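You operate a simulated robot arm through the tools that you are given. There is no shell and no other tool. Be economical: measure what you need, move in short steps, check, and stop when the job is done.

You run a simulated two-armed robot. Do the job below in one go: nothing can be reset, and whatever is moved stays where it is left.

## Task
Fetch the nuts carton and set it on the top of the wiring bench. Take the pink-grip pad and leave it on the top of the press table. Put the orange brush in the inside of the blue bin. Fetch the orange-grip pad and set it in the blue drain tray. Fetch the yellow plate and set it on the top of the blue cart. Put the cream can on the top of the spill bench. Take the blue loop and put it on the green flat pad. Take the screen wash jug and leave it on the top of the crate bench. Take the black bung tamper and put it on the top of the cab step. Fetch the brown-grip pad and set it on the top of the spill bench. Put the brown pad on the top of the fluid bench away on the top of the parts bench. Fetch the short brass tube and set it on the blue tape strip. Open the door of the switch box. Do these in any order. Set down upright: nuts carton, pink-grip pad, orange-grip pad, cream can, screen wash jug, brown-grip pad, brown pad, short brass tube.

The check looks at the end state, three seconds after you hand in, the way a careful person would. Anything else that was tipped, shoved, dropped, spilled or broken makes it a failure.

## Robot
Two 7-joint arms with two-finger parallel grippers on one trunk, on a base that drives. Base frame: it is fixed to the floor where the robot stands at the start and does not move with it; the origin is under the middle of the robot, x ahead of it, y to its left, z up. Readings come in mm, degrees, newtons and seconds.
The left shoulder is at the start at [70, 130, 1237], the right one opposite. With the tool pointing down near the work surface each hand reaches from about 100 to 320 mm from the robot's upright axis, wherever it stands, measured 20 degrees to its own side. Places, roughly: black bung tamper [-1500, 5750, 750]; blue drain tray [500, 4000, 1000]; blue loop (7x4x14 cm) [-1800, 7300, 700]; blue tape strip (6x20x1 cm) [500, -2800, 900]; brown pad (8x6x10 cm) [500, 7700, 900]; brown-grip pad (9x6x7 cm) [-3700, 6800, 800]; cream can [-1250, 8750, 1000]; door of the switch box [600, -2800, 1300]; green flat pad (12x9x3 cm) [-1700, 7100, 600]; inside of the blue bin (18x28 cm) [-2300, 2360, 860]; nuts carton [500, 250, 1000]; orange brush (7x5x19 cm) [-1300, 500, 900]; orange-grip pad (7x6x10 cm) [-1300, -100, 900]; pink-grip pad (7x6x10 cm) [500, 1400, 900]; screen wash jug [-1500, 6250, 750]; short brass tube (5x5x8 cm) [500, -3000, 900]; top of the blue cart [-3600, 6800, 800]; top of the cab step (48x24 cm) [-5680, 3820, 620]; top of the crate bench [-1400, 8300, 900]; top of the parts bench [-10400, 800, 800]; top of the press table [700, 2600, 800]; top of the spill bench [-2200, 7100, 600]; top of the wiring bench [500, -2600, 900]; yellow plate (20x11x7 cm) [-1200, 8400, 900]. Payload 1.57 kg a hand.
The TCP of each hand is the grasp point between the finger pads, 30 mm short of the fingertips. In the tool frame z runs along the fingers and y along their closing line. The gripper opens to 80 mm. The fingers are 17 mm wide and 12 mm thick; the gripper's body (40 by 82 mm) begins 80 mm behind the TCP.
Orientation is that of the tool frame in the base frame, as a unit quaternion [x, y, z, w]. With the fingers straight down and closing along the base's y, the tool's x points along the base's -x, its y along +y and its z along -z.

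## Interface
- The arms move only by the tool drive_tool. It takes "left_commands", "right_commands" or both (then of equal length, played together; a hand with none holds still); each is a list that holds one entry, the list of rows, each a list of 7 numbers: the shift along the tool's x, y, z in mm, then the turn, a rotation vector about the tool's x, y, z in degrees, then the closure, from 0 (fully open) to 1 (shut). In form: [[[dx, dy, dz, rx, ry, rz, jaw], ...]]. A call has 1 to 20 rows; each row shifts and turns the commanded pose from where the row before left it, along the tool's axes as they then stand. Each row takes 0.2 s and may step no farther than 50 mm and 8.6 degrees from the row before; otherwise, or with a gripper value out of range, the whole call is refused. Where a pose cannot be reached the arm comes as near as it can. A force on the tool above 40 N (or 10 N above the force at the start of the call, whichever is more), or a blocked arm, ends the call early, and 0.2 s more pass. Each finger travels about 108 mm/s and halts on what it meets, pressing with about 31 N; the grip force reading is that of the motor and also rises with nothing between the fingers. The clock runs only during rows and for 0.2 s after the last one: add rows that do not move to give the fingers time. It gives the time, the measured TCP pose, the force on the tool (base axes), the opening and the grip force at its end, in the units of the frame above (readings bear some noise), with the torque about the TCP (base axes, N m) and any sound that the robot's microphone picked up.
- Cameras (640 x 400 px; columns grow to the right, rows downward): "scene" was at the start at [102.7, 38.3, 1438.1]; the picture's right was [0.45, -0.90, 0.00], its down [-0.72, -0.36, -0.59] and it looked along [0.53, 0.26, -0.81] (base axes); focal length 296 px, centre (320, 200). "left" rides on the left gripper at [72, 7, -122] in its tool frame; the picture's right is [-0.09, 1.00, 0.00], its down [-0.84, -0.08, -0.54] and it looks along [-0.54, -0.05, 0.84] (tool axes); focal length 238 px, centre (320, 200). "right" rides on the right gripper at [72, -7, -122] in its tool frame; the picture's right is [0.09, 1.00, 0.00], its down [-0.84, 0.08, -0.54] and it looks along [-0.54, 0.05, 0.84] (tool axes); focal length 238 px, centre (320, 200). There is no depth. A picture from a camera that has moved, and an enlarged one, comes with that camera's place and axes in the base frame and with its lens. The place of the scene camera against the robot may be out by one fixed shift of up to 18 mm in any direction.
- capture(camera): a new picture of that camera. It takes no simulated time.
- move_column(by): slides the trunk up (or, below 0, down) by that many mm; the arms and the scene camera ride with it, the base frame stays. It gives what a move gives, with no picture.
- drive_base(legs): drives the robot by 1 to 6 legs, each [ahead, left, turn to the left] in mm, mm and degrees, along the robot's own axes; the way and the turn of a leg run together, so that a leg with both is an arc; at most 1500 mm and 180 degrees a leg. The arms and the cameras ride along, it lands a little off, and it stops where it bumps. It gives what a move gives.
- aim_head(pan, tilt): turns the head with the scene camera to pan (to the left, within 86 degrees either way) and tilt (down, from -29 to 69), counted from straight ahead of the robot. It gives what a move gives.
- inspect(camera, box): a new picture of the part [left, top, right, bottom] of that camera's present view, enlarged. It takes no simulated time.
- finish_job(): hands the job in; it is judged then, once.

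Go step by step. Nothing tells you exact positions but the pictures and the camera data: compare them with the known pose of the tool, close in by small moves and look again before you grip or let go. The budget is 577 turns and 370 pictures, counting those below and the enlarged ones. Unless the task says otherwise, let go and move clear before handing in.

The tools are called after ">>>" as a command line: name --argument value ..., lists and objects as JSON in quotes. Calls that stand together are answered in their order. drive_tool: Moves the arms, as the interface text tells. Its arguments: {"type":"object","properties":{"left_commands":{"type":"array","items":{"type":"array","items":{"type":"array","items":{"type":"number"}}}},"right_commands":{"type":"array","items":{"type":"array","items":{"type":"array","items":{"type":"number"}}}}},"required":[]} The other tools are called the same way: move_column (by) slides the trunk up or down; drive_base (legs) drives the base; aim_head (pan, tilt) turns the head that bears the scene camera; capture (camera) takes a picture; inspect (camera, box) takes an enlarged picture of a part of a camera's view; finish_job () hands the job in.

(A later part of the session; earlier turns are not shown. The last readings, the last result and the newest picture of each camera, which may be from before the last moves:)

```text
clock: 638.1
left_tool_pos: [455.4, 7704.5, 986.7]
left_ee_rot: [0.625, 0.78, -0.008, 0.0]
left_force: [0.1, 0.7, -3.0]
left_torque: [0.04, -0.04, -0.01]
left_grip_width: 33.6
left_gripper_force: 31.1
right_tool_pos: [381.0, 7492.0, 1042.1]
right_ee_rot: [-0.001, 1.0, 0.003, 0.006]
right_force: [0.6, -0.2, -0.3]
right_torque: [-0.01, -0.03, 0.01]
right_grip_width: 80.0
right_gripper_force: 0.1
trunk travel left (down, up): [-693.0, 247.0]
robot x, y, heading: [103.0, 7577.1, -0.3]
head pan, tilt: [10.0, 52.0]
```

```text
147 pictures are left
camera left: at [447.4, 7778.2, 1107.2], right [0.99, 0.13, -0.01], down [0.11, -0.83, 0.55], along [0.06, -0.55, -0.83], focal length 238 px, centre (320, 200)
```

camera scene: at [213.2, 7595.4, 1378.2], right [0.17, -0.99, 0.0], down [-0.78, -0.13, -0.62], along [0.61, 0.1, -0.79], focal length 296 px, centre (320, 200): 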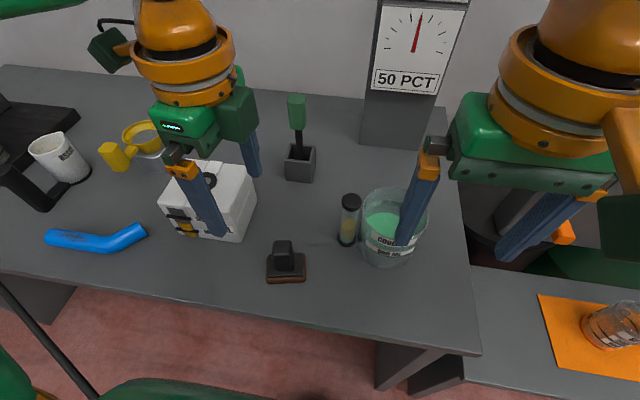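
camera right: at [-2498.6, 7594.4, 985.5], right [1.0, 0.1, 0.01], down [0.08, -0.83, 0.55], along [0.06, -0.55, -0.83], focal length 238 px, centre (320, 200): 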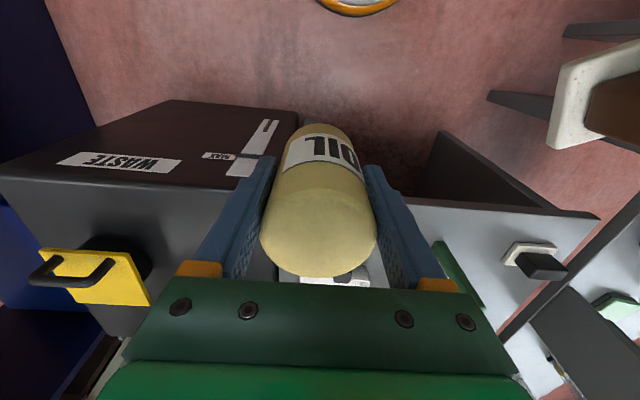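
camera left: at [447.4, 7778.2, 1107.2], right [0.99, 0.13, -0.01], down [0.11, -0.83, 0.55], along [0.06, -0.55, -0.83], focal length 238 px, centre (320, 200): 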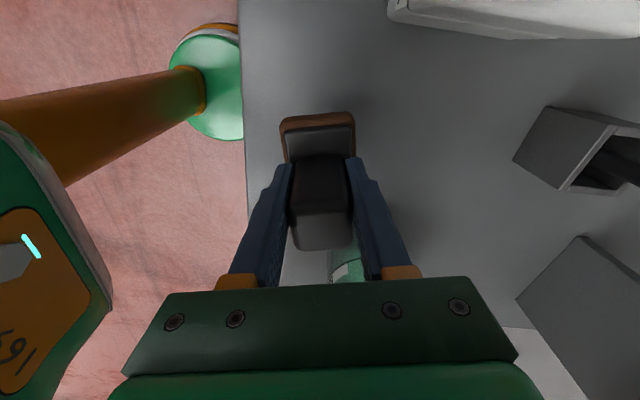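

The brown pad is held. Now the black bung tamper: I'll drive to its bench with the right hand free.

>>> move_column --by 150

>>> drive_base --legs '[[-600, 0, 0], [0, 0, 180], [0, 900, 0], [0, 850, 0], [350, 0, 0]]'

>>> aim_head --pan 0 --tilt 42

>>> capture --camera "scene"

```text
clock: 639.9
left_tool_pos: [455.5, 7704.6, 1136.0]
left_ee_rot: [0.625, 0.781, -0.008, 0.0]
left_force: [0.5, -0.1, -2.2]
left_torque: [0.02, 0.0, -0.01]
left_grip_width: 33.5
left_gripper_force: 30.8
right_tool_pos: [381.3, 7492.4, 1192.3]
right_ee_rot: [-0.001, 1.0, 0.003, 0.006]
right_force: [-0.8, -1.1, 1.1]
right_torque: [0.01, 0.04, 0.01]
right_grip_width: 80.1
right_gripper_force: 0.1
trunk travel left (down, up): [-843.0, 97.0]
robot x, y, heading: [102.1, 7579.1, -0.2]
head pan, tilt: [10.0, 52.0]
```

```text
clock: 661.0
left_tool_pos: [-1198.4, 5692.2, 1136.5]
left_ee_rot: [0.781, -0.624, -0.001, -0.009]
left_force: [1.0, -0.3, -1.6]
left_torque: [-0.01, 0.03, -0.01]
left_grip_width: 33.5
left_gripper_force: 29.9
right_tool_pos: [-1123.3, 5903.8, 1191.5]
right_ee_rot: [1.0, 0.002, -0.007, 0.003]
right_force: [0.2, -0.8, -0.3]
right_torque: [-0.02, 0.01, 0.0]
right_grip_width: 80.0
right_gripper_force: 0.0
trunk travel left (down, up): [-843.0, 97.0]
robot x, y, heading: [-843.3, 5819.7, 180.0]
head pan, tilt: [10.0, 52.0]
```

```text
clock: 661.7
left_tool_pos: [-1200.6, 5692.9, 1136.4]
left_ee_rot: [0.781, -0.625, 0.0, -0.008]
left_force: [-0.5, -0.4, -2.5]
left_torque: [-0.01, -0.01, 0.02]
left_grip_width: 33.7
left_gripper_force: 31.2
right_tool_pos: [-1126.1, 5904.3, 1191.9]
right_ee_rot: [1.0, 0.002, -0.006, 0.003]
right_force: [-0.4, 0.1, 0.2]
right_torque: [0.01, -0.02, 0.0]
right_grip_width: 80.0
right_gripper_force: 0.1
trunk travel left (down, up): [-843.0, 97.0]
robot x, y, heading: [-846.7, 5820.0, 180.0]
head pan, tilt: [0.0, 42.0]
```

```text
146 pictures are left
camera scene: at [-993.5, 5825.4, 1422.0], right [0.0, 1.0, 0.0], down [0.67, 0.0, -0.74], along [-0.74, 0.0, -0.67], focal length 296 px, centre (320, 200)
```

scene: 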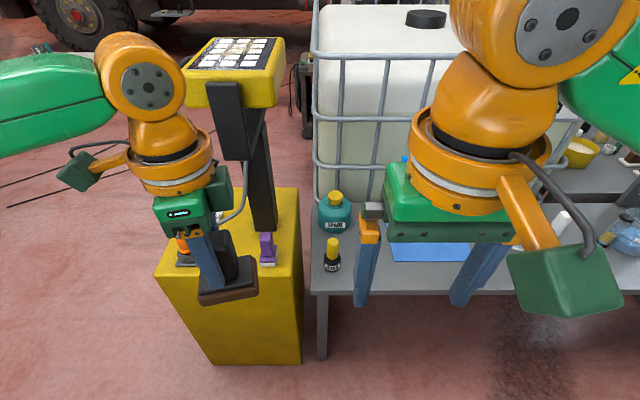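

The tamper is at about (-1545, 5864), but the control post stands near where my left hand would go. I'll pull the left hand in, turn the base 30° left, and approach from the north-east.

>>> drive_tool --left_commands '[[[0, -35, 0, 0, 0, 0, 1], [0, -35, 0, 0, 0, 0, 1], [0, -30, 0, 0, 0, 0, 1], [0, 0, 0, 0, 0, 0, 1]]]'

>>> drive_base --legs '[[0, 0, 30], [160, -278, 0]]'

>>> move_column --by -200

>>> capture --camera "right"

>>> aim_head --pan 0 --tilt 48

>>> capture --camera "scene"

```text
clock: 662.7
left_tool_pos: [-1102.3, 5715.2, 1136.5]
left_ee_rot: [0.781, -0.625, 0.001, -0.008]
left_force: [0.2, 0.7, -2.4]
left_torque: [0.02, 0.01, 0.01]
left_grip_width: 33.8
left_gripper_force: 30.9
right_tool_pos: [-1126.0, 5903.9, 1192.1]
right_ee_rot: [1.0, 0.002, -0.006, 0.003]
right_force: [0.1, 0.8, -0.4]
right_torque: [-0.03, 0.02, 0.01]
right_grip_width: 80.2
right_gripper_force: 0.1
trunk travel left (down, up): [-843.0, 97.0]
robot x, y, heading: [-845.6, 5819.5, 179.8]
head pan, tilt: [0.0, 42.0]
```

```text
clock: 666.3
left_tool_pos: [-1289.8, 5757.7, 1137.2]
left_ee_rot: [0.917, -0.399, -0.004, -0.008]
left_force: [0.4, 0.3, -2.3]
left_torque: [-0.02, 0.0, 0.01]
left_grip_width: 33.6
left_gripper_force: 31.4
right_tool_pos: [-1405.4, 5910.2, 1192.4]
right_ee_rot: [0.965, 0.262, -0.006, 0.005]
right_force: [-0.1, 0.1, 0.8]
right_torque: [0.04, 0.01, 0.02]
right_grip_width: 80.1
right_gripper_force: 0.1
trunk travel left (down, up): [-843.0, 97.0]
robot x, y, heading: [-1127.1, 5978.5, -150.0]
head pan, tilt: [0.0, 42.0]
```

```text
clock: 668.5
left_tool_pos: [-1292.1, 5758.8, 937.8]
left_ee_rot: [0.917, -0.399, -0.003, -0.008]
left_force: [-0.1, 0.2, -2.6]
left_torque: [-0.01, 0.01, -0.01]
left_grip_width: 33.7
left_gripper_force: 31.1
right_tool_pos: [-1407.1, 5912.8, 992.0]
right_ee_rot: [0.965, 0.262, -0.005, 0.005]
right_force: [-0.9, 0.2, 0.0]
right_torque: [0.04, 0.01, -0.03]
right_grip_width: 80.0
right_gripper_force: 0.1
trunk travel left (down, up): [-643.0, 297.0]
robot x, y, heading: [-1120.5, 5979.7, -150.1]
head pan, tilt: [0.0, 42.0]
```

```text
145 pictures are left
camera right: at [-1348.7, 5955.1, 1113.4], right [0.58, -0.81, 0.01], down [-0.68, -0.48, 0.55], along [-0.45, -0.33, -0.83], focal length 238 px, centre (320, 200)
```

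right: 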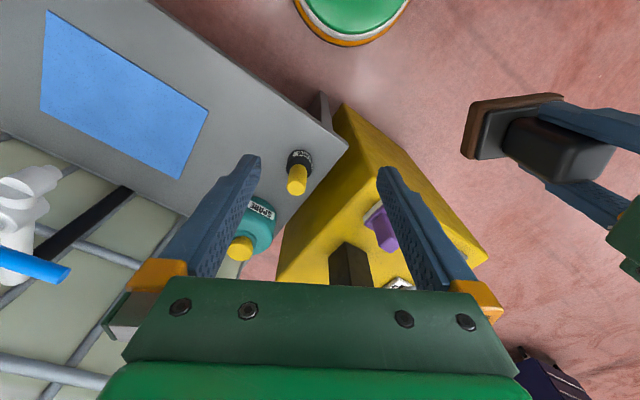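

```text
clock: 669.2
left_tool_pos: [-1291.3, 5759.2, 936.8]
left_ee_rot: [0.917, -0.4, -0.002, -0.008]
left_force: [-0.1, -0.4, -2.4]
left_torque: [-0.02, 0.02, 0.01]
left_grip_width: 33.8
left_gripper_force: 30.6
right_tool_pos: [-1407.0, 5912.8, 991.7]
right_ee_rot: [0.965, 0.262, -0.005, 0.005]
right_force: [0.2, -0.5, 0.6]
right_torque: [-0.02, -0.01, -0.04]
right_grip_width: 80.1
right_gripper_force: 0.1
trunk travel left (down, up): [-643.0, 297.0]
robot x, y, heading: [-1124.3, 5979.0, -150.0]
head pan, tilt: [0.0, 48.0]
```

```text
144 pictures are left
camera scene: at [-1248.4, 5919.7, 1213.6], right [-0.5, 0.87, 0.0], down [0.64, 0.37, -0.67], along [-0.58, -0.33, -0.74], focal length 296 px, centre (320, 200)
```

scene: 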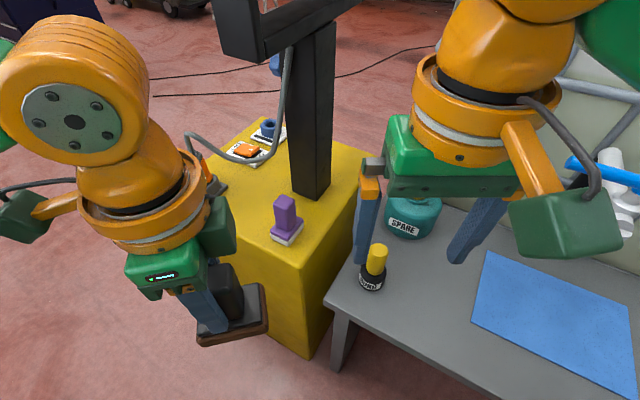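

>>> drive_base --legs '[[105, -25, 0]]'

>>> move_column --by -70

>>> capture --camera "right"

```text
clock: 670.4
left_tool_pos: [-1393.5, 5728.4, 937.3]
left_ee_rot: [0.917, -0.399, -0.003, -0.007]
left_force: [-0.2, -0.1, -2.6]
left_torque: [-0.06, -0.01, 0.03]
left_grip_width: 33.8
left_gripper_force: 31.1
right_tool_pos: [-1507.9, 5881.6, 993.3]
right_ee_rot: [0.965, 0.262, -0.006, 0.005]
right_force: [-0.7, 0.2, -0.6]
right_torque: [0.01, 0.0, 0.0]
right_grip_width: 80.0
right_gripper_force: 0.0
trunk travel left (down, up): [-643.0, 297.0]
robot x, y, heading: [-1226.8, 5951.1, -149.7]
head pan, tilt: [0.0, 48.0]
```

```text
clock: 671.5
left_tool_pos: [-1394.9, 5729.6, 868.2]
left_ee_rot: [0.917, -0.399, -0.002, -0.008]
left_force: [1.0, 0.8, -2.4]
left_torque: [-0.02, 0.02, -0.02]
left_grip_width: 33.9
left_gripper_force: 31.4
right_tool_pos: [-1509.7, 5880.9, 921.9]
right_ee_rot: [0.965, 0.263, -0.005, 0.005]
right_force: [0.0, -0.5, -0.4]
right_torque: [0.03, 0.01, -0.01]
right_grip_width: 80.0
right_gripper_force: 0.0
trunk travel left (down, up): [-573.0, 367.0]
robot x, y, heading: [-1226.8, 5946.5, -150.0]
head pan, tilt: [0.0, 48.0]
```

```text
143 pictures are left
camera right: at [-1452.1, 5924.3, 1043.4], right [0.58, -0.81, 0.01], down [-0.68, -0.48, 0.55], along [-0.45, -0.33, -0.83], focal length 238 px, centre (320, 200)
```

right: 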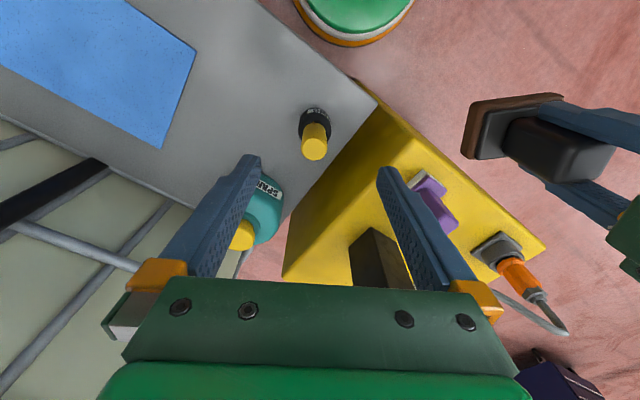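

>>> drive_tool --right_commands '[[[-16, -2, 0, 0, 0, 0, 0], [-16, -2, 0, 0, 0, 0, 0], [0, 0, 35, 0, 0, 0, 0], [0, 0, 35, 0, 0, 0, 0], [0, 0, 20, 0, 0, 0, 0], [0, 0, 0, 0, 0, 0, 0]]]' --left_commands '[[[0, 0, -20, 0, 0, 0, 1], [0, 0, -20, 0, 0, 0, 1], [0, 0, -20, 0, 0, 0, 1], [0, 0, 0, 0, 0, 0, 1], [0, 0, 0, 0, 0, 0, 1], [0, 0, 0, 0, 0, 0, 1]]]'

>>> capture --camera "right"

```text
clock: 672.9
left_tool_pos: [-1395.3, 5727.6, 928.0]
left_ee_rot: [0.916, -0.4, -0.003, -0.008]
left_force: [0.1, 0.4, -2.4]
left_torque: [0.0, -0.02, -0.03]
left_grip_width: 33.6
left_gripper_force: 31.6
right_tool_pos: [-1539.4, 5867.1, 832.6]
right_ee_rot: [0.965, 0.262, -0.005, 0.005]
right_force: [0.2, 0.0, -0.2]
right_torque: [-0.05, 0.0, 0.02]
right_grip_width: 79.9
right_gripper_force: 0.0
trunk travel left (down, up): [-573.0, 367.0]
robot x, y, heading: [-1221.0, 5946.8, -149.9]
head pan, tilt: [0.0, 48.0]
```

```text
142 pictures are left
camera right: at [-1482.4, 5910.4, 953.3], right [0.58, -0.81, 0.01], down [-0.68, -0.48, 0.55], along [-0.45, -0.33, -0.83], focal length 238 px, centre (320, 200)
```

right: 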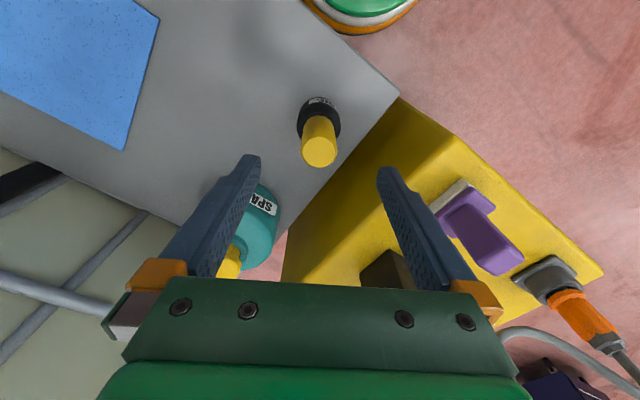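

>>> drive_tool --right_commands '[[[0, 0, 30, 0, 0, 0, 0], [0, 0, 30, 0, 0, 0, 0], [0, 0, 20, 0, 0, 0, 0], [0, 0, 0, 0, 0, 0, 0]]]'

>>> capture --camera "right"

```text
clock: 673.9
left_tool_pos: [-1395.6, 5726.9, 928.2]
left_ee_rot: [0.917, -0.399, -0.002, -0.008]
left_force: [-0.6, 0.2, -2.3]
left_torque: [0.01, -0.04, -0.01]
left_grip_width: 33.6
left_gripper_force: 31.1
right_tool_pos: [-1540.9, 5866.1, 752.3]
right_ee_rot: [0.965, 0.263, -0.005, 0.006]
right_force: [-0.1, 0.0, 0.6]
right_torque: [-0.01, -0.01, -0.01]
right_grip_width: 80.0
right_gripper_force: 0.0
trunk travel left (down, up): [-573.0, 367.0]
robot x, y, heading: [-1227.4, 5946.5, -150.0]
head pan, tilt: [0.0, 48.0]
```

```text
141 pictures are left
camera right: at [-1482.7, 5909.0, 873.6], right [0.58, -0.81, 0.01], down [-0.68, -0.48, 0.55], along [-0.45, -0.33, -0.83], focal length 238 px, centre (320, 200)
```

right: 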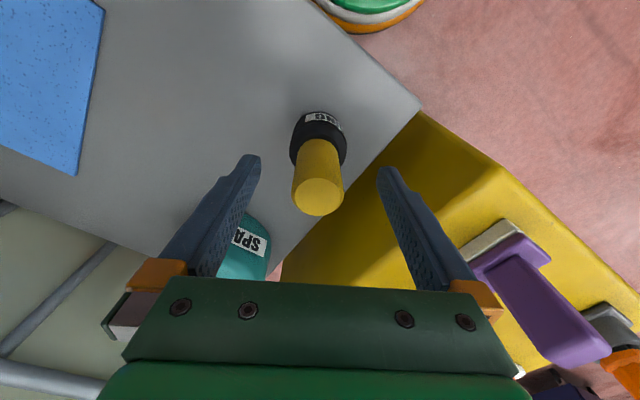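

>>> drive_tool --right_commands '[[[0, 0, 12, 0, 0, 0, 0], [0, 0, 10, 0, 0, 0, 0], [0, 0, 0, 0, 0, 0, 0.5], [0, 0, 0, 0, 0, 0, 1], [0, 0, 0, 0, 0, 0, 1], [0, 0, 0, 0, 0, 0, 1]]]'

>>> drive_tool --right_commands '[[[0, 0, -20, 0, 0, 0, 1], [0, 0, -30, 0, 0, 0, 1], [0, 0, -30, 0, 0, 0, 1], [0, 0, 0, 0, 0, 0, 1]]]'

>>> capture --camera "scene"

```text
clock: 675.2
left_tool_pos: [-1396.6, 5726.8, 927.4]
left_ee_rot: [0.917, -0.4, -0.002, -0.008]
left_force: [0.3, 0.4, -1.9]
left_torque: [-0.04, -0.02, -0.05]
left_grip_width: 33.7
left_gripper_force: 31.2
right_tool_pos: [-1541.5, 5865.8, 730.9]
right_ee_rot: [0.965, 0.262, -0.005, 0.004]
right_force: [-0.7, 1.6, 0.0]
right_torque: [0.16, 0.14, -0.03]
right_grip_width: 33.2
right_gripper_force: 30.6
trunk travel left (down, up): [-573.0, 367.0]
robot x, y, heading: [-1226.7, 5949.8, -150.0]
head pan, tilt: [0.0, 48.0]
```

```text
clock: 676.2
left_tool_pos: [-1395.8, 5726.6, 927.0]
left_ee_rot: [0.916, -0.4, -0.003, -0.008]
left_force: [-0.3, 0.4, -2.5]
left_torque: [0.02, -0.03, 0.02]
left_grip_width: 33.6
left_gripper_force: 30.7
right_tool_pos: [-1541.5, 5866.7, 810.6]
right_ee_rot: [0.965, 0.262, -0.004, 0.005]
right_force: [-0.4, -0.2, -3.8]
right_torque: [0.04, -0.05, -0.01]
right_grip_width: 32.5
right_gripper_force: 31.5
trunk travel left (down, up): [-573.0, 367.0]
robot x, y, heading: [-1224.6, 5949.0, -150.1]
head pan, tilt: [0.0, 48.0]
```

```text
140 pictures are left
camera scene: at [-1352.6, 5888.7, 1143.4], right [-0.5, 0.87, 0.0], down [0.64, 0.37, -0.67], along [-0.58, -0.33, -0.74], focal length 296 px, centre (320, 200)
```

scene: 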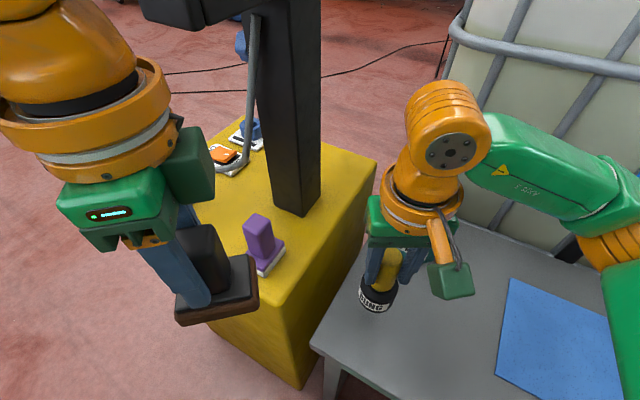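

The tamper is held. I'll raise up, back away and head west toward the cab step, looking as I go.

>>> move_column --by 270

>>> drive_base --legs '[[-450, 0, 0], [0, 0, -30], [0, 1450, 0]]'

>>> aim_head --pan 0 --tilt 15

>>> capture --camera "scene"

```text
clock: 679.0
left_tool_pos: [-1396.9, 5727.7, 1197.5]
left_ee_rot: [0.917, -0.4, -0.003, -0.007]
left_force: [0.4, 0.6, -2.1]
left_torque: [0.0, 0.01, 0.02]
left_grip_width: 33.7
left_gripper_force: 31.4
right_tool_pos: [-1541.7, 5866.5, 1079.5]
right_ee_rot: [0.965, 0.262, -0.005, 0.005]
right_force: [-0.6, 0.2, -3.3]
right_torque: [0.04, -0.03, -0.02]
right_grip_width: 32.2
right_gripper_force: 31.1
trunk travel left (down, up): [-843.0, 97.0]
robot x, y, heading: [-1229.8, 5948.6, -150.0]
head pan, tilt: [0.0, 48.0]
```

```text
clock: 690.0
left_tool_pos: [-1092.1, 4611.8, 1197.3]
left_ee_rot: [0.786, -0.618, -0.001, -0.008]
left_force: [-0.5, -0.1, -2.3]
left_torque: [-0.03, 0.0, 0.0]
left_grip_width: 33.9
left_gripper_force: 30.7
right_tool_pos: [-1149.8, 4803.8, 1080.7]
right_ee_rot: [1.0, 0.008, -0.007, 0.004]
right_force: [0.1, -0.5, -3.3]
right_torque: [0.0, -0.05, -0.01]
right_grip_width: 32.3
right_gripper_force: 30.1
trunk travel left (down, up): [-843.0, 97.0]
robot x, y, heading: [-837.3, 4719.3, -179.5]
head pan, tilt: [0.0, 48.0]
```

```text
clock: 691.0
left_tool_pos: [-1092.1, 4610.2, 1197.5]
left_ee_rot: [0.785, -0.619, -0.001, -0.008]
left_force: [-0.1, -0.3, -2.8]
left_torque: [-0.06, -0.01, -0.02]
left_grip_width: 33.5
left_gripper_force: 31.2
right_tool_pos: [-1150.6, 4803.5, 1079.7]
right_ee_rot: [1.0, 0.01, -0.006, 0.004]
right_force: [0.5, 0.0, -2.4]
right_torque: [-0.01, -0.03, 0.01]
right_grip_width: 32.4
right_gripper_force: 31.2
trunk travel left (down, up): [-843.0, 97.0]
robot x, y, heading: [-834.6, 4717.9, -179.1]
head pan, tilt: [0.0, 15.0]
```

```text
139 pictures are left
camera scene: at [-993.9, 4723.7, 1464.4], right [-0.01, 1.0, 0.0], down [0.26, 0.0, -0.97], along [-0.97, -0.01, -0.26], focal length 296 px, centre (320, 200)
```

scene: 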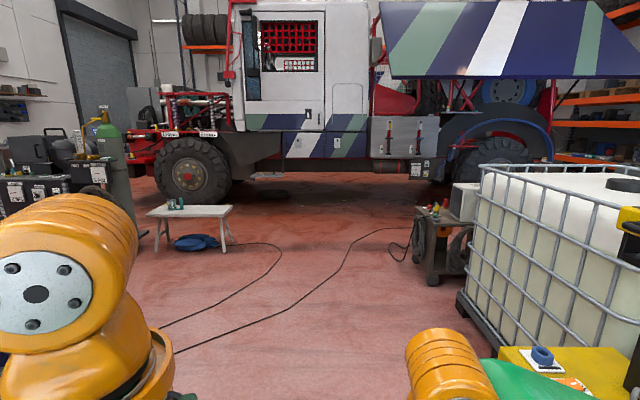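

The cab step lies below the truck's door, straight ahead. The floor is open, so I'll drive west toward it.

>>> drive_base --legs '[[1500, 0, -0.9], [1400, 0, 0], [1000, 850, 0]]'

>>> aim_head --pan 0 --tilt 30

>>> capture --camera "scene"

```text
clock: 711.2
left_tool_pos: [-4991.8, 3742.8, 1197.4]
left_ee_rot: [0.783, -0.622, 0.0, -0.007]
left_force: [0.0, -0.3, -2.4]
left_torque: [-0.02, -0.01, 0.02]
left_grip_width: 34.0
left_gripper_force: 30.5
right_tool_pos: [-5049.0, 3936.1, 1080.4]
right_ee_rot: [1.0, 0.004, -0.006, 0.003]
right_force: [-0.7, -0.7, -3.4]
right_torque: [-0.01, -0.05, 0.0]
right_grip_width: 31.3
right_gripper_force: 30.8
trunk travel left (down, up): [-843.0, 97.0]
robot x, y, heading: [-4736.8, 3848.0, -179.9]
head pan, tilt: [0.0, 15.0]
```

```text
clock: 712.0
left_tool_pos: [-4992.0, 3742.1, 1196.1]
left_ee_rot: [0.783, -0.622, 0.0, -0.007]
left_force: [-0.1, 0.2, -2.7]
left_torque: [-0.03, 0.01, -0.02]
left_grip_width: 33.9
left_gripper_force: 31.1
right_tool_pos: [-5049.1, 3935.9, 1081.0]
right_ee_rot: [1.0, 0.005, -0.006, 0.004]
right_force: [0.4, 0.6, -3.5]
right_torque: [0.0, -0.06, 0.01]
right_grip_width: 31.3
right_gripper_force: 31.1
trunk travel left (down, up): [-843.0, 97.0]
robot x, y, heading: [-4735.8, 3848.6, -179.8]
head pan, tilt: [0.0, 30.0]
```

```text
138 pictures are left
camera scene: at [-4890.9, 3854.7, 1440.3], right [0.0, 1.0, 0.0], down [0.5, 0.0, -0.87], along [-0.87, 0.0, -0.5], focal length 296 px, centre (320, 200)
```

scene: 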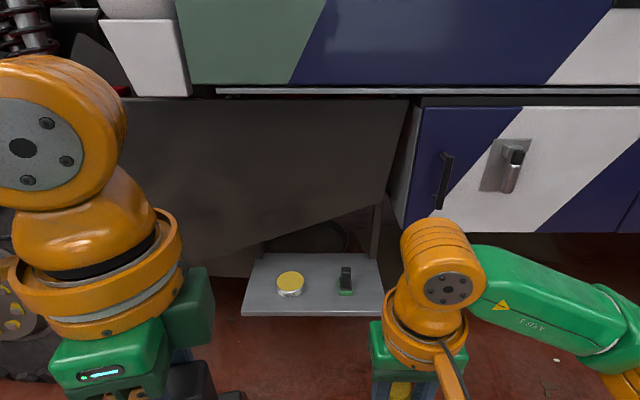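

The step has a yellow tin and a small pad on it, with about 130 mm of free space between them near (-5640, 3850). I'll move in and lower.

>>> drive_base --legs '[[430, 86, 0]]'

>>> move_column --by -270

>>> aim_head --pan -5 --tilt 48

>>> capture --camera "scene"

>>> capture --camera "right"

```text
clock: 714.6
left_tool_pos: [-5420.3, 3657.8, 1198.4]
left_ee_rot: [0.783, -0.623, -0.001, -0.007]
left_force: [0.1, -0.3, -2.2]
left_torque: [0.01, 0.01, -0.01]
left_grip_width: 33.9
left_gripper_force: 30.7
right_tool_pos: [-5476.1, 3850.0, 1081.3]
right_ee_rot: [1.0, 0.004, -0.007, 0.003]
right_force: [-0.6, -0.3, -2.9]
right_torque: [0.03, -0.06, -0.01]
right_grip_width: 31.3
right_gripper_force: 30.7
trunk travel left (down, up): [-843.0, 97.0]
robot x, y, heading: [-5168.3, 3760.6, -179.8]
head pan, tilt: [0.0, 30.0]
```

```text
clock: 717.4
left_tool_pos: [-5422.3, 3656.3, 926.9]
left_ee_rot: [0.783, -0.622, 0.0, -0.007]
left_force: [0.3, 0.8, -3.4]
left_torque: [-0.03, 0.03, 0.04]
left_grip_width: 33.4
left_gripper_force: 30.6
right_tool_pos: [-5478.4, 3850.5, 810.7]
right_ee_rot: [1.0, 0.005, -0.005, 0.003]
right_force: [0.4, 0.8, -3.8]
right_torque: [0.01, -0.06, 0.01]
right_grip_width: 31.1
right_gripper_force: 31.2
trunk travel left (down, up): [-573.0, 367.0]
robot x, y, heading: [-5163.7, 3762.4, -179.8]
head pan, tilt: [0.0, 30.0]
```

```text
clock: 718.2
left_tool_pos: [-5420.7, 3655.7, 928.0]
left_ee_rot: [0.783, -0.622, 0.0, -0.008]
left_force: [0.0, -0.3, -3.0]
left_torque: [0.02, 0.01, 0.01]
left_grip_width: 33.8
left_gripper_force: 31.2
right_tool_pos: [-5478.1, 3850.5, 810.4]
right_ee_rot: [1.0, 0.004, -0.005, 0.003]
right_force: [-0.1, 0.0, -3.6]
right_torque: [0.02, -0.07, -0.03]
right_grip_width: 31.2
right_gripper_force: 31.1
trunk travel left (down, up): [-573.0, 367.0]
robot x, y, heading: [-5166.7, 3760.1, -179.8]
head pan, tilt: [-5.0, 48.0]
```

```text
137 pictures are left
camera scene: at [-5307.9, 3775.4, 1143.5], right [0.09, 1.0, 0.0], down [0.74, -0.06, -0.67], along [-0.67, 0.06, -0.74], focal length 296 px, centre (320, 200)
```

scene: 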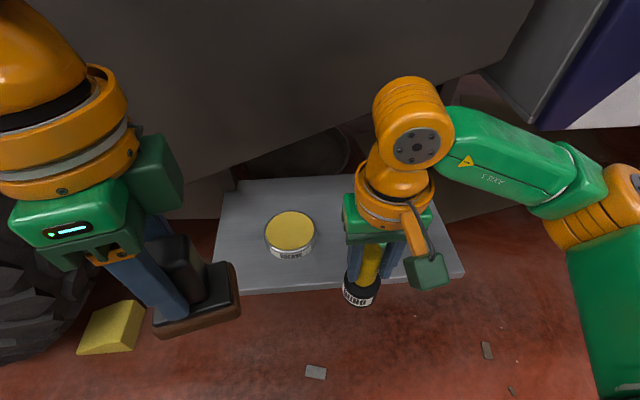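

```text
136 pictures are left
camera right: at [-5406.1, 3858.1, 931.5], right [0.1, -0.99, 0.01], down [-0.83, -0.08, 0.55], along [-0.55, -0.06, -0.83], focal length 238 px, centre (320, 200)
```

right: 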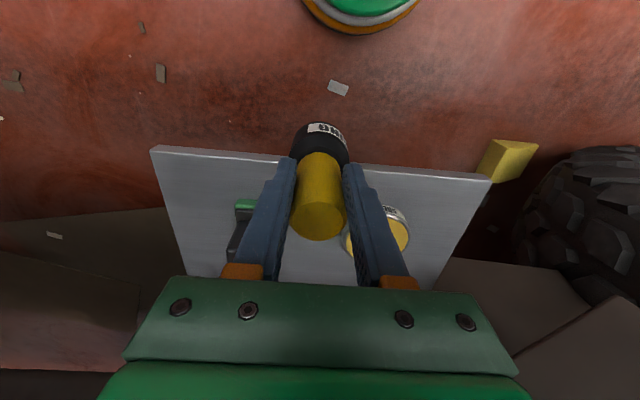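

>>> drive_base --legs '[[140, 0, 0]]'

>>> capture --camera "right"

>>> capture --camera "scene"

```text
clock: 719.5
left_tool_pos: [-5561.8, 3656.4, 929.0]
left_ee_rot: [0.782, -0.623, 0.0, -0.008]
left_force: [-0.8, -0.1, -2.6]
left_torque: [-0.06, -0.05, -0.02]
left_grip_width: 33.5
left_gripper_force: 31.5
right_tool_pos: [-5618.1, 3851.2, 810.1]
right_ee_rot: [1.0, 0.004, -0.006, 0.004]
right_force: [-0.2, 0.2, -3.7]
right_torque: [0.01, -0.09, 0.01]
right_grip_width: 31.2
right_gripper_force: 31.2
trunk travel left (down, up): [-573.0, 367.0]
robot x, y, heading: [-5304.4, 3758.2, 179.9]
head pan, tilt: [-5.0, 48.0]
```

```text
135 pictures are left
camera right: at [-5546.4, 3858.3, 931.7], right [0.1, -0.99, 0.01], down [-0.83, -0.08, 0.55], along [-0.55, -0.06, -0.83], focal length 238 px, centre (320, 200)
```

right: 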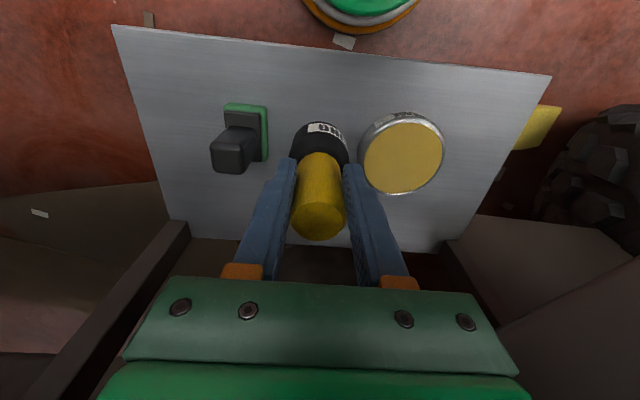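

```text
134 pictures are left
camera scene: at [-5448.1, 3775.4, 1143.6], right [0.09, 1.0, 0.0], down [0.74, -0.06, -0.67], along [-0.67, 0.06, -0.74], focal length 296 px, centre (320, 200)
```

scene: 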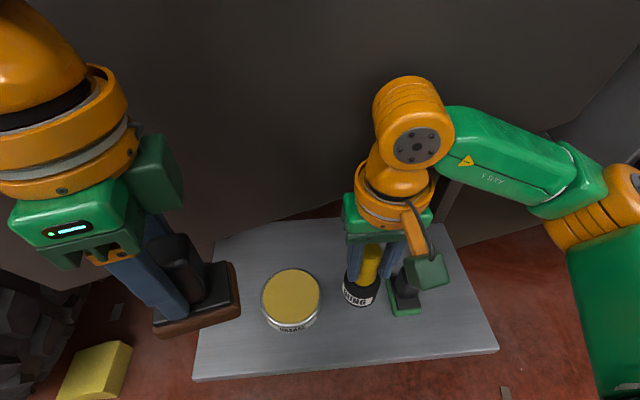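

>>> move_column --by -75

>>> drive_tool --right_commands '[[[0, 0, 4, 0, 0, 0, 1], [0, 0, 4, 0, 0, 0, 1], [0, 0, 0, 0, 0, 0, 1]]]'

>>> inspect --camera "scene" --box '[240, 180, 480, 360]'

```text
clock: 720.6
left_tool_pos: [-5562.6, 3656.4, 852.5]
left_ee_rot: [0.782, -0.623, 0.0, -0.008]
left_force: [-1.3, 0.3, -1.4]
left_torque: [-0.04, -0.02, 0.03]
left_grip_width: 33.7
left_gripper_force: 31.1
right_tool_pos: [-5617.7, 3851.3, 735.2]
right_ee_rot: [1.0, 0.004, -0.007, 0.004]
right_force: [0.0, 1.5, -3.1]
right_torque: [0.01, -0.07, 0.04]
right_grip_width: 31.5
right_gripper_force: 31.2
trunk travel left (down, up): [-498.0, 442.0]
robot x, y, heading: [-5303.0, 3761.7, 179.8]
head pan, tilt: [-5.0, 48.0]
```

```text
clock: 721.4
left_tool_pos: [-5559.2, 3655.2, 852.8]
left_ee_rot: [0.782, -0.623, -0.002, -0.007]
left_force: [-0.1, -0.6, -1.9]
left_torque: [-0.01, -0.01, 0.03]
left_grip_width: 33.7
left_gripper_force: 30.8
right_tool_pos: [-5617.2, 3849.9, 727.9]
right_ee_rot: [1.0, 0.004, -0.008, 0.004]
right_force: [4.3, 1.5, 17.2]
right_torque: [0.47, 0.12, 0.02]
right_grip_width: 29.1
right_gripper_force: 30.8
trunk travel left (down, up): [-498.0, 442.0]
robot x, y, heading: [-5303.9, 3760.0, 179.9]
head pan, tilt: [-5.0, 48.0]
```

```text
2.22 times, centred on (360, 270) of scene
camera zoom: at [-5444.5, 3774.5, 1069.3], right [0.09, 1.0, 0.0], down [0.74, -0.06, -0.67], along [-0.67, 0.06, -0.74], focal length 657 px, centre (231, 44)
```

zoom: 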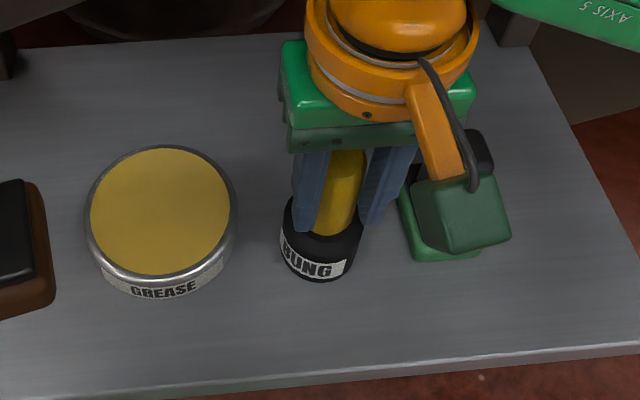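

Contact on the step. I'll release with a limited opening and rise.

>>> drive_tool --right_commands '[[[0, 0, -1.5, 0, 0, 0, 1], [0, 0, 0, 0, 0, 0, 0.75], [0, 0, 0, 0, 0, 0, 0.55], [0, 0, 0, 0, 0, 0, 0.45], [0, 0, 0, 0, 0, 0, 0.4], [0, 0, -20, 0, 0, 0, 0.4], [0, 0, -30, 0, 0, 0, 0.4], [0, 0, -35, 0, 0, 0, 0.4], [0, 0, -30, 0, 0, 0, 0.4]]]'

>>> capture --camera "right"

>>> capture --camera "scene"

```text
clock: 723.4
left_tool_pos: [-5562.0, 3655.7, 852.4]
left_ee_rot: [0.782, -0.623, 0.0, -0.009]
left_force: [-0.7, 0.4, -2.4]
left_torque: [-0.06, -0.01, 0.0]
left_grip_width: 33.7
left_gripper_force: 30.9
right_tool_pos: [-5615.8, 3851.7, 845.1]
right_ee_rot: [1.0, 0.004, -0.006, 0.004]
right_force: [0.6, -0.2, 0.1]
right_torque: [0.0, -0.01, -0.02]
right_grip_width: 47.9
right_gripper_force: 0.1
trunk travel left (down, up): [-498.0, 442.0]
robot x, y, heading: [-5307.1, 3766.7, 180.1]
head pan, tilt: [-5.0, 48.0]
```

```text
132 pictures are left
camera right: at [-5544.4, 3858.8, 966.3], right [0.1, -0.99, 0.01], down [-0.83, -0.08, 0.55], along [-0.55, -0.06, -0.83], focal length 238 px, centre (320, 200)
```

right: 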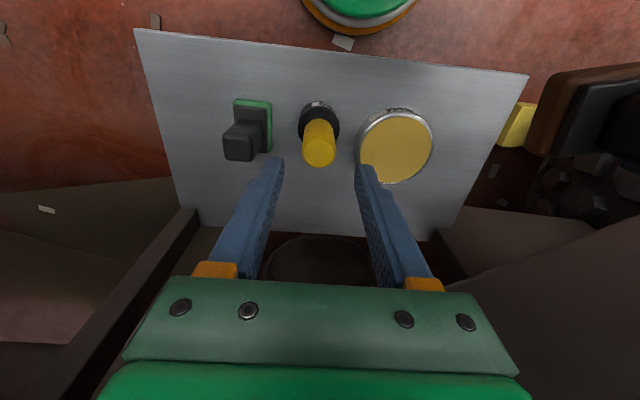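

```text
131 pictures are left
camera scene: at [-5447.7, 3775.1, 1068.6], right [0.09, 1.0, 0.0], down [0.74, -0.06, -0.67], along [-0.67, 0.06, -0.74], focal length 296 px, centre (320, 200)
```

scene: 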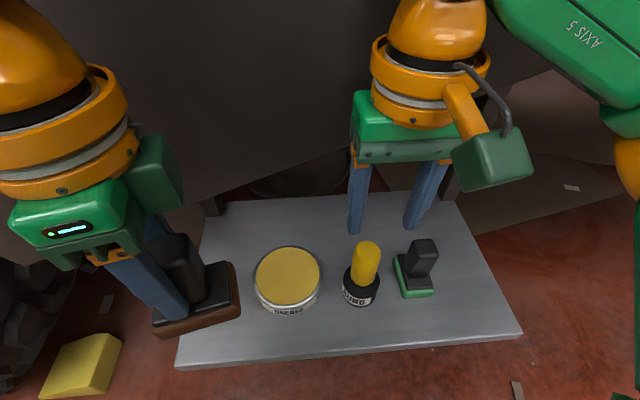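

The tamper stands on the cab step. For the last job I'll take the brown pad around the truck's front to the parts bench at (-10400, 800).

>>> move_column --by 150

>>> drive_base --legs '[[-300, 0, 0]]'

>>> move_column --by 220

>>> aim_head --pan 55 --tilt 18

>>> capture --camera "scene"

```text
clock: 725.2
left_tool_pos: [-5562.3, 3655.9, 1004.0]
left_ee_rot: [0.782, -0.623, 0.0, -0.008]
left_force: [0.5, -0.8, -2.4]
left_torque: [-0.01, 0.0, 0.0]
left_grip_width: 33.7
left_gripper_force: 30.8
right_tool_pos: [-5617.9, 3852.3, 995.0]
right_ee_rot: [1.0, 0.004, -0.007, 0.003]
right_force: [0.5, -0.4, -0.3]
right_torque: [-0.03, 0.01, 0.0]
right_grip_width: 47.9
right_gripper_force: 0.1
trunk travel left (down, up): [-648.0, 292.0]
robot x, y, heading: [-5309.5, 3764.1, 180.2]
head pan, tilt: [-5.0, 48.0]
```

```text
clock: 727.2
left_tool_pos: [-5258.9, 3655.6, 1001.4]
left_ee_rot: [0.782, -0.623, 0.0, -0.008]
left_force: [1.2, -0.5, -3.0]
left_torque: [-0.02, -0.01, -0.02]
left_grip_width: 33.6
left_gripper_force: 31.3
right_tool_pos: [-5313.0, 3852.3, 995.3]
right_ee_rot: [1.0, 0.004, -0.006, 0.004]
right_force: [-0.2, 0.1, -0.2]
right_torque: [-0.01, 0.01, 0.02]
right_grip_width: 48.1
right_gripper_force: 0.1
trunk travel left (down, up): [-648.0, 292.0]
robot x, y, heading: [-4999.1, 3763.3, 180.1]
head pan, tilt: [-5.0, 48.0]
```

```text
clock: 729.6
left_tool_pos: [-5257.6, 3657.6, 1221.6]
left_ee_rot: [0.783, -0.623, 0.0, -0.008]
left_force: [0.6, -0.5, -2.4]
left_torque: [-0.04, -0.02, 0.01]
left_grip_width: 33.5
left_gripper_force: 31.3
right_tool_pos: [-5313.6, 3851.6, 1214.2]
right_ee_rot: [1.0, 0.003, -0.007, 0.004]
right_force: [0.6, 0.9, 0.3]
right_torque: [0.03, 0.0, 0.03]
right_grip_width: 48.2
right_gripper_force: 0.0
trunk travel left (down, up): [-868.0, 72.0]
robot x, y, heading: [-5004.7, 3761.4, 179.9]
head pan, tilt: [-5.0, 48.0]
```

```text
clock: 730.9
left_tool_pos: [-5258.0, 3656.8, 1222.4]
left_ee_rot: [0.782, -0.624, 0.0, -0.008]
left_force: [0.0, -0.2, -2.6]
left_torque: [-0.05, -0.01, 0.06]
left_grip_width: 33.5
left_gripper_force: 30.5
right_tool_pos: [-5312.2, 3851.6, 1214.8]
right_ee_rot: [1.0, 0.004, -0.006, 0.003]
right_force: [0.1, 0.0, 0.2]
right_torque: [-0.01, 0.04, -0.02]
right_grip_width: 48.2
right_gripper_force: 0.0
trunk travel left (down, up): [-868.0, 72.0]
robot x, y, heading: [-5000.4, 3762.4, 180.5]
head pan, tilt: [55.0, 18.0]
```

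```text
130 pictures are left
camera scene: at [-5119.1, 3692.0, 1484.6], right [-0.82, 0.57, 0.0], down [0.18, 0.25, -0.95], along [-0.55, -0.78, -0.31], focal length 296 px, centre (320, 200)
```

scene: 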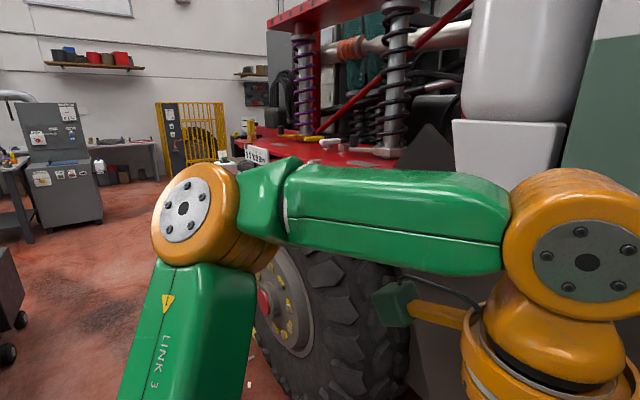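

>>> drive_base --legs '[[0, 1200, -0.5]]'

>>> aim_head --pan 30 --tilt 15

>>> capture --camera "scene"

>>> aim_head --pan 80 --tilt 15

>>> capture --camera "scene"

```text
clock: 737.0
left_tool_pos: [-5259.5, 2449.5, 1223.3]
left_ee_rot: [0.781, -0.625, -0.001, -0.008]
left_force: [0.2, 0.6, -2.7]
left_torque: [-0.07, 0.01, -0.02]
left_grip_width: 33.9
left_gripper_force: 31.0
right_tool_pos: [-5314.3, 2643.5, 1214.4]
right_ee_rot: [1.0, 0.002, -0.006, 0.004]
right_force: [0.5, -0.4, 0.4]
right_torque: [-0.01, -0.01, 0.0]
right_grip_width: 48.0
right_gripper_force: 0.0
trunk travel left (down, up): [-868.0, 72.0]
robot x, y, heading: [-5001.6, 2552.1, 179.8]
head pan, tilt: [55.0, 18.0]
```

```text
clock: 737.9
left_tool_pos: [-5259.9, 2447.0, 1222.7]
left_ee_rot: [0.781, -0.624, 0.0, -0.009]
left_force: [-0.7, 0.1, -2.8]
left_torque: [-0.05, 0.02, 0.02]
left_grip_width: 33.8
left_gripper_force: 31.3
right_tool_pos: [-5312.9, 2641.6, 1214.7]
right_ee_rot: [1.0, 0.002, -0.006, 0.003]
right_force: [-0.1, 0.3, -0.1]
right_torque: [0.0, 0.03, 0.02]
right_grip_width: 48.1
right_gripper_force: 0.1
trunk travel left (down, up): [-868.0, 72.0]
robot x, y, heading: [-5004.7, 2558.3, 179.9]
head pan, tilt: [30.0, 15.0]
```

```text
129 pictures are left
camera scene: at [-5147.5, 2512.3, 1489.5], right [-0.5, 0.87, 0.0], down [0.22, 0.13, -0.97], along [-0.84, -0.48, -0.26], focal length 296 px, centre (320, 200)
```

scene: 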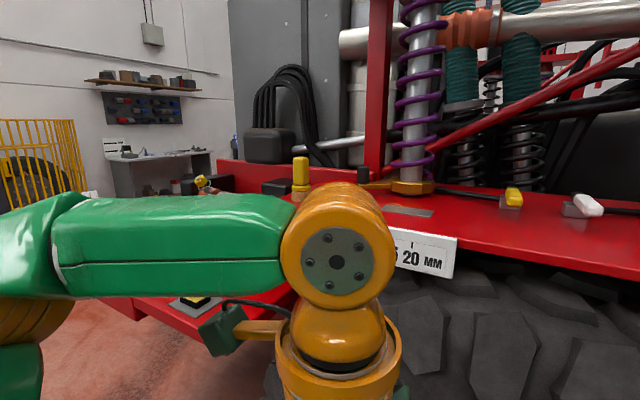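

```text
clock: 739.1
left_tool_pos: [-5259.3, 2448.0, 1223.4]
left_ee_rot: [0.782, -0.624, 0.0, -0.009]
left_force: [0.0, -0.2, -2.1]
left_torque: [-0.03, -0.01, -0.01]
left_grip_width: 33.7
left_gripper_force: 30.9
right_tool_pos: [-5314.0, 2641.7, 1214.3]
right_ee_rot: [1.0, 0.002, -0.006, 0.004]
right_force: [-0.7, 0.2, 0.4]
right_torque: [-0.03, -0.02, 0.0]
right_grip_width: 48.4
right_gripper_force: 0.1
trunk travel left (down, up): [-868.0, 72.0]
robot x, y, heading: [-5002.5, 2552.7, 180.3]
head pan, tilt: [80.0, 15.0]
```

```text
128 pictures are left
camera scene: at [-5083.1, 2467.2, 1489.6], right [-0.98, 0.18, 0.0], down [0.05, 0.25, -0.97], along [-0.17, -0.95, -0.26], focal length 296 px, centre (320, 200)
```

scene: 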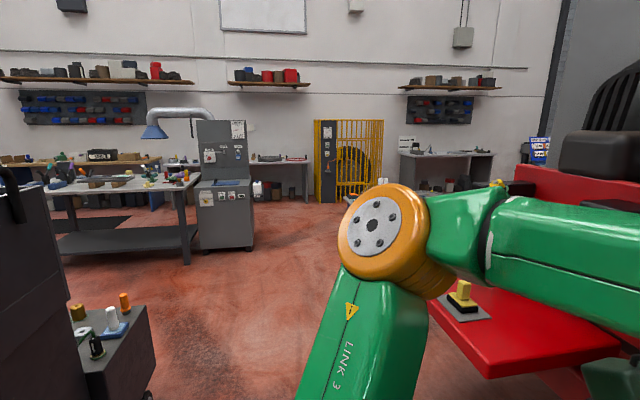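

>>> drive_base --legs '[[0, 1450, 0]]'

>>> aim_head --pan 5 --tilt 12

>>> capture --camera "scene"

```text
clock: 746.2
left_tool_pos: [-5259.5, 1006.5, 1223.7]
left_ee_rot: [0.782, -0.623, 0.0, -0.007]
left_force: [0.3, 0.5, -2.1]
left_torque: [-0.06, 0.01, 0.03]
left_grip_width: 33.8
left_gripper_force: 31.1
right_tool_pos: [-5314.6, 1202.5, 1214.7]
right_ee_rot: [1.0, 0.004, -0.005, 0.003]
right_force: [0.1, 0.3, 0.1]
right_torque: [-0.01, -0.01, 0.0]
right_grip_width: 47.9
right_gripper_force: 0.1
trunk travel left (down, up): [-868.0, 72.0]
robot x, y, heading: [-5003.3, 1113.6, 179.8]
head pan, tilt: [80.0, 15.0]
```

```text
clock: 747.7
left_tool_pos: [-5260.1, 1005.9, 1223.7]
left_ee_rot: [0.782, -0.623, 0.001, -0.008]
left_force: [0.8, 0.2, -2.1]
left_torque: [0.0, 0.01, 0.04]
left_grip_width: 33.9
left_gripper_force: 31.2
right_tool_pos: [-5316.1, 1201.7, 1215.0]
right_ee_rot: [1.0, 0.004, -0.007, 0.003]
right_force: [0.3, 0.1, 0.0]
right_torque: [0.02, -0.05, 0.02]
right_grip_width: 48.1
right_gripper_force: 0.2
trunk travel left (down, up): [-868.0, 72.0]
robot x, y, heading: [-5005.5, 1113.0, 180.0]
head pan, tilt: [5.0, 12.0]
```

```text
127 pictures are left
camera scene: at [-5160.8, 1110.2, 1494.4], right [-0.09, 1.0, 0.0], down [0.21, 0.02, -0.98], along [-0.97, -0.09, -0.21], focal length 296 px, centre (320, 200)
```

scene: 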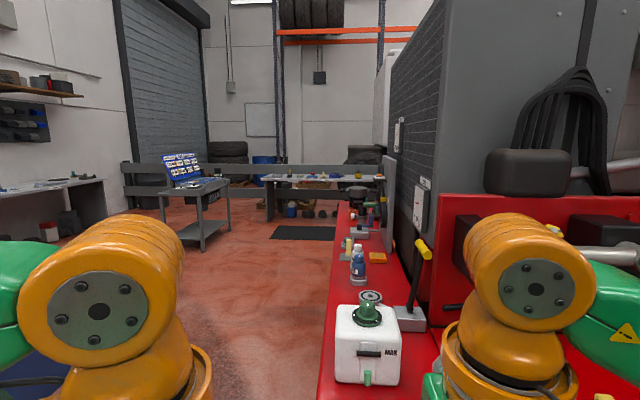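

I see the parts bench at the far end, past the truck's red front. I'll swing left for clearance and drive west.

>>> drive_base --legs '[[0, 850, 0], [1500, 0, 0], [1500, 0, 0], [1150, 0, 0]]'

>>> aim_head --pan -15 --tilt 20

>>> capture --camera "scene"

```text
clock: 771.7
left_tool_pos: [-9394.0, 83.3, 1222.7]
left_ee_rot: [0.787, -0.616, -0.001, -0.009]
left_force: [-0.3, -0.1, -2.3]
left_torque: [-0.01, 0.0, 0.02]
left_grip_width: 33.6
left_gripper_force: 31.3
right_tool_pos: [-9453.0, 277.3, 1215.6]
right_ee_rot: [1.0, 0.012, -0.005, 0.003]
right_force: [-0.1, -0.1, 0.5]
right_torque: [-0.01, 0.0, -0.02]
right_grip_width: 47.9
right_gripper_force: 0.0
trunk travel left (down, up): [-868.0, 72.0]
robot x, y, heading: [-9138.4, 193.9, -179.1]
head pan, tilt: [5.0, 12.0]
```

```text
clock: 772.5
left_tool_pos: [-9395.5, 83.3, 1221.4]
left_ee_rot: [0.788, -0.616, 0.0, -0.008]
left_force: [-0.1, 1.1, -3.5]
left_torque: [0.0, -0.01, 0.0]
left_grip_width: 33.4
left_gripper_force: 30.9
right_tool_pos: [-9454.4, 277.2, 1214.7]
right_ee_rot: [1.0, 0.013, -0.005, 0.003]
right_force: [0.5, -0.4, 0.2]
right_torque: [0.01, 0.0, 0.01]
right_grip_width: 48.0
right_gripper_force: 0.0
trunk travel left (down, up): [-868.0, 72.0]
robot x, y, heading: [-9141.9, 195.0, -178.9]
head pan, tilt: [-15.0, 20.0]
```

```text
126 pictures are left
camera scene: at [-9295.6, 221.4, 1481.4], right [0.24, 0.97, 0.0], down [0.33, -0.08, -0.94], along [-0.91, 0.23, -0.34], focal length 296 px, centre (320, 200)
```

scene: 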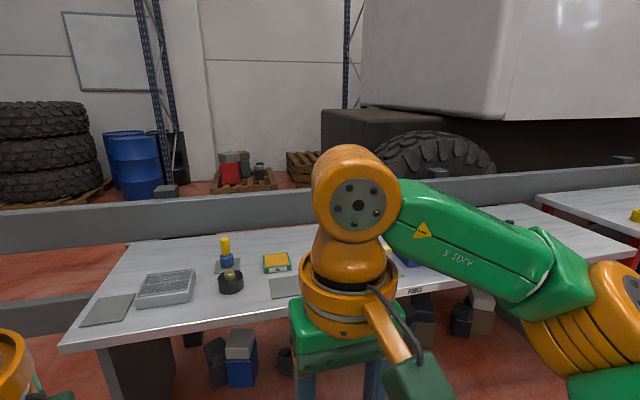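

The parts bench is right ahead, its front edge at x about -10070. I'll move up and look for a clear spot with the left hand camera.

>>> drive_base --legs '[[590, 0, -1]]'

>>> aim_head --pan 5 --tilt 42

>>> capture --camera "scene"

>>> capture --camera "right"

```text
clock: 775.8
left_tool_pos: [-9976.7, 84.2, 1223.6]
left_ee_rot: [0.782, -0.623, -0.001, -0.008]
left_force: [1.3, -0.8, -1.6]
left_torque: [-0.05, 0.02, -0.03]
left_grip_width: 33.8
left_gripper_force: 30.9
right_tool_pos: [-10030.4, 278.4, 1214.6]
right_ee_rot: [1.0, 0.003, -0.006, 0.003]
right_force: [0.2, 1.2, -0.8]
right_torque: [0.0, -0.01, -0.01]
right_grip_width: 48.2
right_gripper_force: 0.1
trunk travel left (down, up): [-868.0, 72.0]
robot x, y, heading: [-9721.5, 190.6, 179.9]
head pan, tilt: [-15.0, 20.0]
```

```text
clock: 776.7
left_tool_pos: [-9978.1, 82.5, 1222.9]
left_ee_rot: [0.782, -0.624, 0.0, -0.008]
left_force: [0.6, -0.8, -2.6]
left_torque: [-0.02, -0.02, -0.04]
left_grip_width: 33.5
left_gripper_force: 31.0
right_tool_pos: [-10032.6, 276.9, 1214.4]
right_ee_rot: [1.0, 0.003, -0.006, 0.004]
right_force: [0.0, 0.1, 0.0]
right_torque: [-0.03, 0.03, -0.02]
right_grip_width: 48.0
right_gripper_force: 0.1
trunk travel left (down, up): [-868.0, 72.0]
robot x, y, heading: [-9721.1, 186.8, 179.8]
head pan, tilt: [5.0, 42.0]
```

```text
125 pictures are left
camera scene: at [-9868.8, 187.7, 1447.1], right [-0.09, 1.0, 0.0], down [0.67, 0.06, -0.74], along [-0.74, -0.06, -0.67], focal length 296 px, centre (320, 200)
```

scene: 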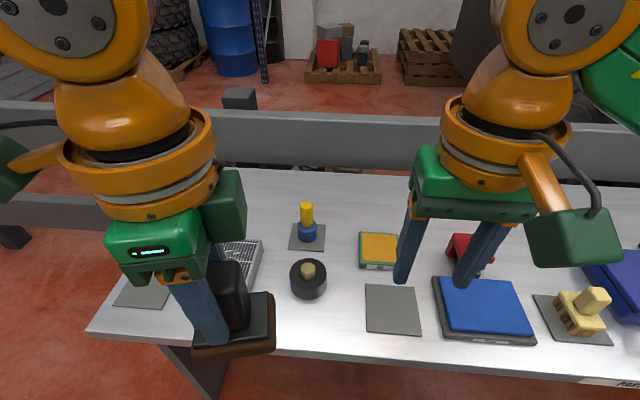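

```text
124 pictures are left
camera right: at [-9960.7, 285.5, 1335.7], right [0.1, -1.0, 0.01], down [-0.83, -0.08, 0.55], along [-0.55, -0.06, -0.83], focal length 238 px, centre (320, 200)
```

right: 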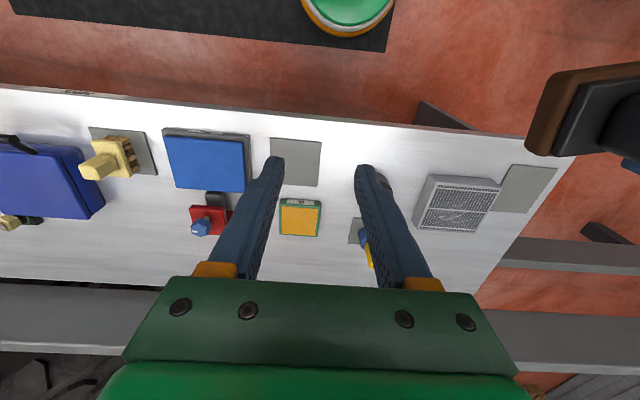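

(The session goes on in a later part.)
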